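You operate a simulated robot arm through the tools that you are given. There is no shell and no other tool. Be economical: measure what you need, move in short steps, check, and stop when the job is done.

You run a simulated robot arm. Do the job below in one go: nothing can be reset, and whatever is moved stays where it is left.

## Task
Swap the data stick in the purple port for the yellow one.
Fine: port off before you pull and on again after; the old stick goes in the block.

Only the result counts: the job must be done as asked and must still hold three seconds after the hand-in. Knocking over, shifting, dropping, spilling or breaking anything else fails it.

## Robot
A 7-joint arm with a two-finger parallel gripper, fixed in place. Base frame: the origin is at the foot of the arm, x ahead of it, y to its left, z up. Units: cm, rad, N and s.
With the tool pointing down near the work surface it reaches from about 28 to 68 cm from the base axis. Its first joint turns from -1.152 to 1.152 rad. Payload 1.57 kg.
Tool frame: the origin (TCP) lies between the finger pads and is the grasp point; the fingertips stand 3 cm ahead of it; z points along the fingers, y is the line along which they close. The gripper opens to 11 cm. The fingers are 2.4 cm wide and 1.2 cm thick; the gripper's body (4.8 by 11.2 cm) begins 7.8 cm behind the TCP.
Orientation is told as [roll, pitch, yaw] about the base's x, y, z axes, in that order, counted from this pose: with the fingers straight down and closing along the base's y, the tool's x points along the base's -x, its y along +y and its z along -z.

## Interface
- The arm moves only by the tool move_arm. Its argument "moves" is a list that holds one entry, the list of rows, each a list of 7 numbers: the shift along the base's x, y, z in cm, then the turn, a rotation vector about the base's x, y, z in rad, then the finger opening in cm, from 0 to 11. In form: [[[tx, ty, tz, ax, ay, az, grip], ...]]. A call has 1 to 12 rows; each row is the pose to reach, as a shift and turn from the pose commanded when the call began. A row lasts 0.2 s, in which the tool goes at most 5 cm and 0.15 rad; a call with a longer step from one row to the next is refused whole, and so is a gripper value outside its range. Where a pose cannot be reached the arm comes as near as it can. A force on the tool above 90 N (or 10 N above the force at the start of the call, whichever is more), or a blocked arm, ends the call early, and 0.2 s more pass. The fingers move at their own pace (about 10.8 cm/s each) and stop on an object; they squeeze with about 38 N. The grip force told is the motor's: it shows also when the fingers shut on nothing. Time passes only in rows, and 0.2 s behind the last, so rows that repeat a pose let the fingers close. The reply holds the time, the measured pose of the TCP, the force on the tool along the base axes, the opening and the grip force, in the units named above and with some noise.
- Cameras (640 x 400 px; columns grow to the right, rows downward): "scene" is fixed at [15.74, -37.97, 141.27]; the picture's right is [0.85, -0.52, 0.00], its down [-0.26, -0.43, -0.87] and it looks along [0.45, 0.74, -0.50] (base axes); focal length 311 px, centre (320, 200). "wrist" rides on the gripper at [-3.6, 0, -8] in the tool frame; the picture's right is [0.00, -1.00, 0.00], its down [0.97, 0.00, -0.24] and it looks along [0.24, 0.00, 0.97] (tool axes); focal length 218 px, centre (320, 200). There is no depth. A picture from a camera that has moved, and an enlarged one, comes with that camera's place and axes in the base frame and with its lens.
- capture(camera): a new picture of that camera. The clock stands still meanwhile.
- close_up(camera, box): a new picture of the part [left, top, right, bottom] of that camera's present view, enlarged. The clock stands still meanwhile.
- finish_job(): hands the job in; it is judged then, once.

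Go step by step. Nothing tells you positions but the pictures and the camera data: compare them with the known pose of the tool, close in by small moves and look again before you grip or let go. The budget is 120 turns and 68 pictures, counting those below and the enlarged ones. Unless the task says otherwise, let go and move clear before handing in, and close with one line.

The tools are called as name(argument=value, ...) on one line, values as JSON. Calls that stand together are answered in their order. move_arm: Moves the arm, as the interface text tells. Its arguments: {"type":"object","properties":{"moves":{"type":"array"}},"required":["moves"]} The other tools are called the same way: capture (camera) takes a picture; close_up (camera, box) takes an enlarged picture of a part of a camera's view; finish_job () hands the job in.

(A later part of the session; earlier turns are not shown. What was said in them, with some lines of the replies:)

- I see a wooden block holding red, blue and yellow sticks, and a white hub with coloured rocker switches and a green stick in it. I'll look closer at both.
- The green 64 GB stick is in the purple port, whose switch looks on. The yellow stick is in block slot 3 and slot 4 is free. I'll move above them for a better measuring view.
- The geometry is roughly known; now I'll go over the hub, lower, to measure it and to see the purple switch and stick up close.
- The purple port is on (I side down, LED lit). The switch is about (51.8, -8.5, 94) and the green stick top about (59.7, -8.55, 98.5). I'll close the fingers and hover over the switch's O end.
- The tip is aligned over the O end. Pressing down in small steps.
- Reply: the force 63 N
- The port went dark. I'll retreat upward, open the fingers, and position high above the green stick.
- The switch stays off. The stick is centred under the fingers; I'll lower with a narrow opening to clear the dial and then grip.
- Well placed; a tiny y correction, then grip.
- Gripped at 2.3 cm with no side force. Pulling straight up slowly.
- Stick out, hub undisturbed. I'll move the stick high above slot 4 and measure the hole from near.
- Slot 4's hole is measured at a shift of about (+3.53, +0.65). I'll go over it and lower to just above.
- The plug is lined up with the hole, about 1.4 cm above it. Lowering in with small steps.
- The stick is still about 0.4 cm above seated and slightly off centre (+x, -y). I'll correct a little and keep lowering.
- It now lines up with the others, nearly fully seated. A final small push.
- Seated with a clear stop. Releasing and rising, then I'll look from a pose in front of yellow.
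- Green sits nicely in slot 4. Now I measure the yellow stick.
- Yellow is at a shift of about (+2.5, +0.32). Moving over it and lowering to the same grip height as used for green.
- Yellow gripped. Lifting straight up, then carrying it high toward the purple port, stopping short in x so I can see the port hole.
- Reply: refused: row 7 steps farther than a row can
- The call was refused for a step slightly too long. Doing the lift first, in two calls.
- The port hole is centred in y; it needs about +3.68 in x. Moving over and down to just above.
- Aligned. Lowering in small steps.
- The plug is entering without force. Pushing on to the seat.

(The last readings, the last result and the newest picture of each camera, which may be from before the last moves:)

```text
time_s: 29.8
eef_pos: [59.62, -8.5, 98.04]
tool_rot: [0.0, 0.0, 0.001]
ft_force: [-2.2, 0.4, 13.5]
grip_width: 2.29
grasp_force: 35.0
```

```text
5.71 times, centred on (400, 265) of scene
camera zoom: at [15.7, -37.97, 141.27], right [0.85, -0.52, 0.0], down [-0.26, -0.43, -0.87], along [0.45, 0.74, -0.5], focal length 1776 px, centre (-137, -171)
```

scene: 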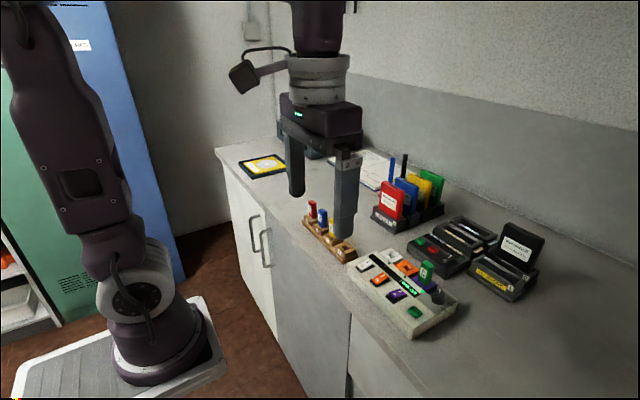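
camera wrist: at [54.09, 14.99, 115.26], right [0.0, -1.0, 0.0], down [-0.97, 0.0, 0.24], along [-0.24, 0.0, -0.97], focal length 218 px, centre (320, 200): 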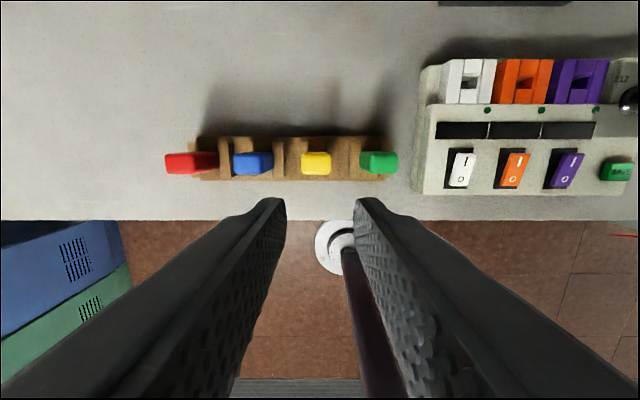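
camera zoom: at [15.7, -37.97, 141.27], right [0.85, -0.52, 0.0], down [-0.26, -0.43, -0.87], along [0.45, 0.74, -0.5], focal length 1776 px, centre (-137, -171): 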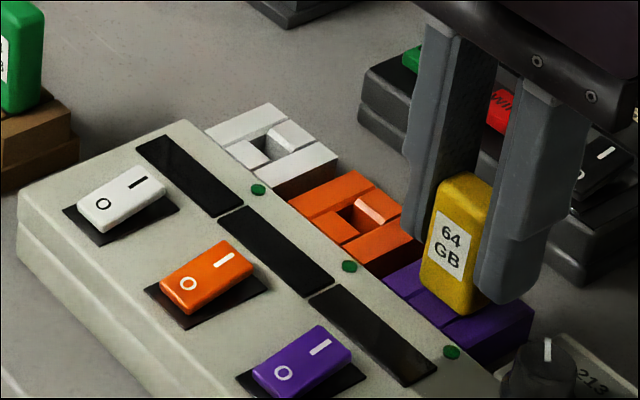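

Seated at the expected height with a stop force. Releasing, rising, and moving over to the switch with fingers closed.

move_arm(moves=[[[0, 0, -0.08, 0, 0, 0, 1.5], [0, 0, 0.1, 0, 0, 0, 2.6], [0, 0, 0.1, 0, 0, 0, 3.2], [0, 0, 0.1, 0, 0, 0, 3.2], [0, 0, 3, 0, 0, 0, 3.2], [0, 0, 7, 0, 0, 0, 3.2], [-3, 0, 7, 0, 0, 0, 1], [-5.9, 0, 7, 0, 0, 0, 0], [-5.9, 0, 4, 0, 0, 0, 0], [-5.9, 0, 2, 0, 0, 0, 0], [-5.9, 0, 2, 0, 0, 0, 0]]])

capture(camera="wrist")

close_up(camera="scene", box=[340, 230, 470, 340])

```text
time_s: 32.2
eef_pos: [53.76, -8.29, 99.86]
tool_rot: [0.001, 0.001, 0.0]
ft_force: [0.6, -0.7, 0.2]
grip_width: 0.0
grasp_force: 21.3
```

```text
25 pictures are left
camera wrist: at [57.59, -8.45, 107.93], right [0.0, -1.0, 0.0], down [-0.97, 0.0, 0.24], along [-0.24, 0.0, -0.97], focal length 218 px, centre (320, 200)
```

wrist: 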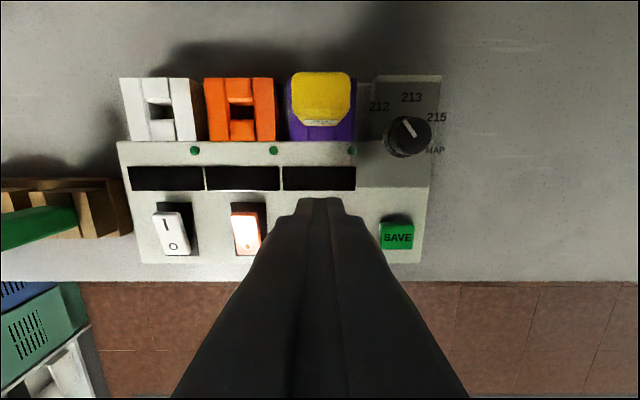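

```text
3.64 times, centred on (405, 285) of scene
camera zoom: at [15.74, -37.97, 141.27], right [0.85, -0.52, 0.0], down [-0.26, -0.43, -0.87], along [0.45, 0.74, -0.5], focal length 1130 px, centre (11, -109)
```

zoom: 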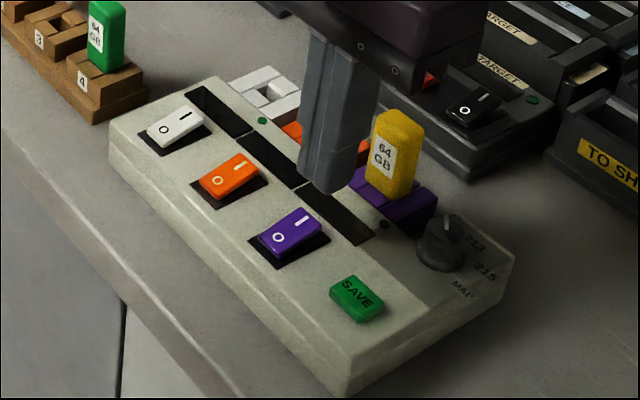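

Yellow stands fully seated and the fingertip is over the I end. Pressing.

move_arm(moves=[[[-0.1, -0.08, -1, 0, 0, 0, 0], [-0.1, -0.08, -1.8, 0, 0, 0, 0], [-0.1, -0.08, -2.1, 0, 0, 0, 0], [-0.1, -0.08, -2.4, 0, 0, 0, 0], [-0.1, -0.08, -2.6, 0, 0, 0, 0]]])

close_up(camera="scene", box=[340, 230, 470, 340])

```text
time_s: 33.4
eef_pos: [53.7, -8.56, 97.4]
tool_rot: [0.002, 0.0, -0.001]
ft_force: [0.0, -0.8, 2.9]
grip_width: 0.02
grasp_force: 21.0
```

```text
3.64 times, centred on (405, 285) of scene
camera zoom: at [15.73, -37.97, 141.27], right [0.85, -0.52, 0.0], down [-0.26, -0.43, -0.87], along [0.45, 0.74, -0.5], focal length 1130 px, centre (11, -109)
```

zoom: 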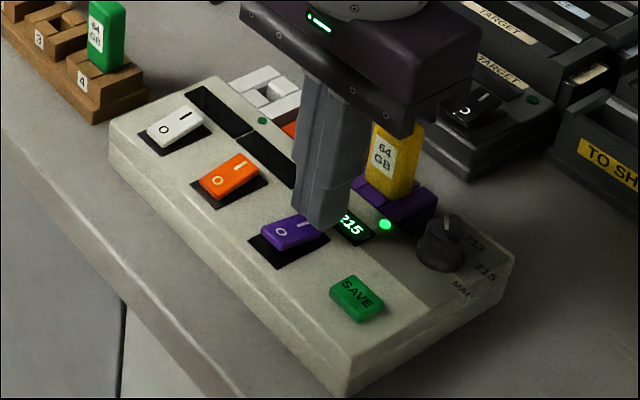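

The port is lit again. Rising clear and checking the whole scene.

move_arm(moves=[[[0, 0, 2, 0, 0, 0, 0], [0, 0, 6, 0, 0, 0, 0], [-2, 0, 10, 0, 0, 0, 0], [-6, 0, 13, 0, 0, 0, 0], [-10, 0, 15, 0, 0, 0, 0], [-10, 0, 15, 0, 0, 0, 0]]])

close_up(camera="scene", box=[290, 180, 470, 340])

capture(camera="wrist")

```text
time_s: 34.8
eef_pos: [43.45, -8.51, 112.43]
tool_rot: [0.001, 0.0, 0.001]
ft_force: [-1.2, 0.5, -0.3]
grip_width: 0.03
grasp_force: 21.6
```

```text
2.50 times, centred on (380, 260) of scene
camera zoom: at [15.73, -37.97, 141.27], right [0.85, -0.52, 0.0], down [-0.26, -0.43, -0.87], along [0.45, 0.74, -0.5], focal length 777 px, centre (170, 50)
```

zoom: 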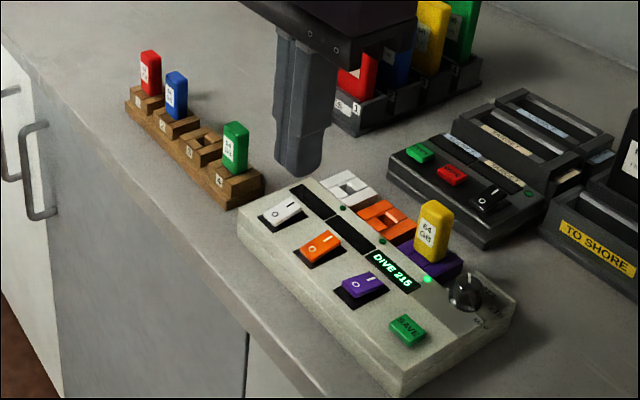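

```text
21 pictures are left
camera wrist: at [47.24, -8.57, 120.45], right [0.0, -1.0, 0.0], down [-0.97, 0.0, 0.24], along [-0.24, 0.0, -0.97], focal length 218 px, centre (320, 200)
```

wrist: 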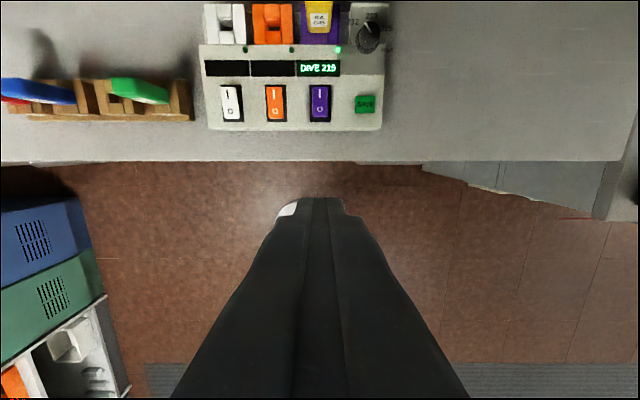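

The purple port is lit and shows "DIVE 215" with the yellow stick seated. Green stands in block slot 4, nothing else has moved, and the arm is clear, so I'm handing in.

finish_job()

```text
The job is handed in.
```

The swap is done and handed in: the yellow stick is in the purple port, which I turned off before the pull and back on afterwards, and the old green stick is in block slot 4.
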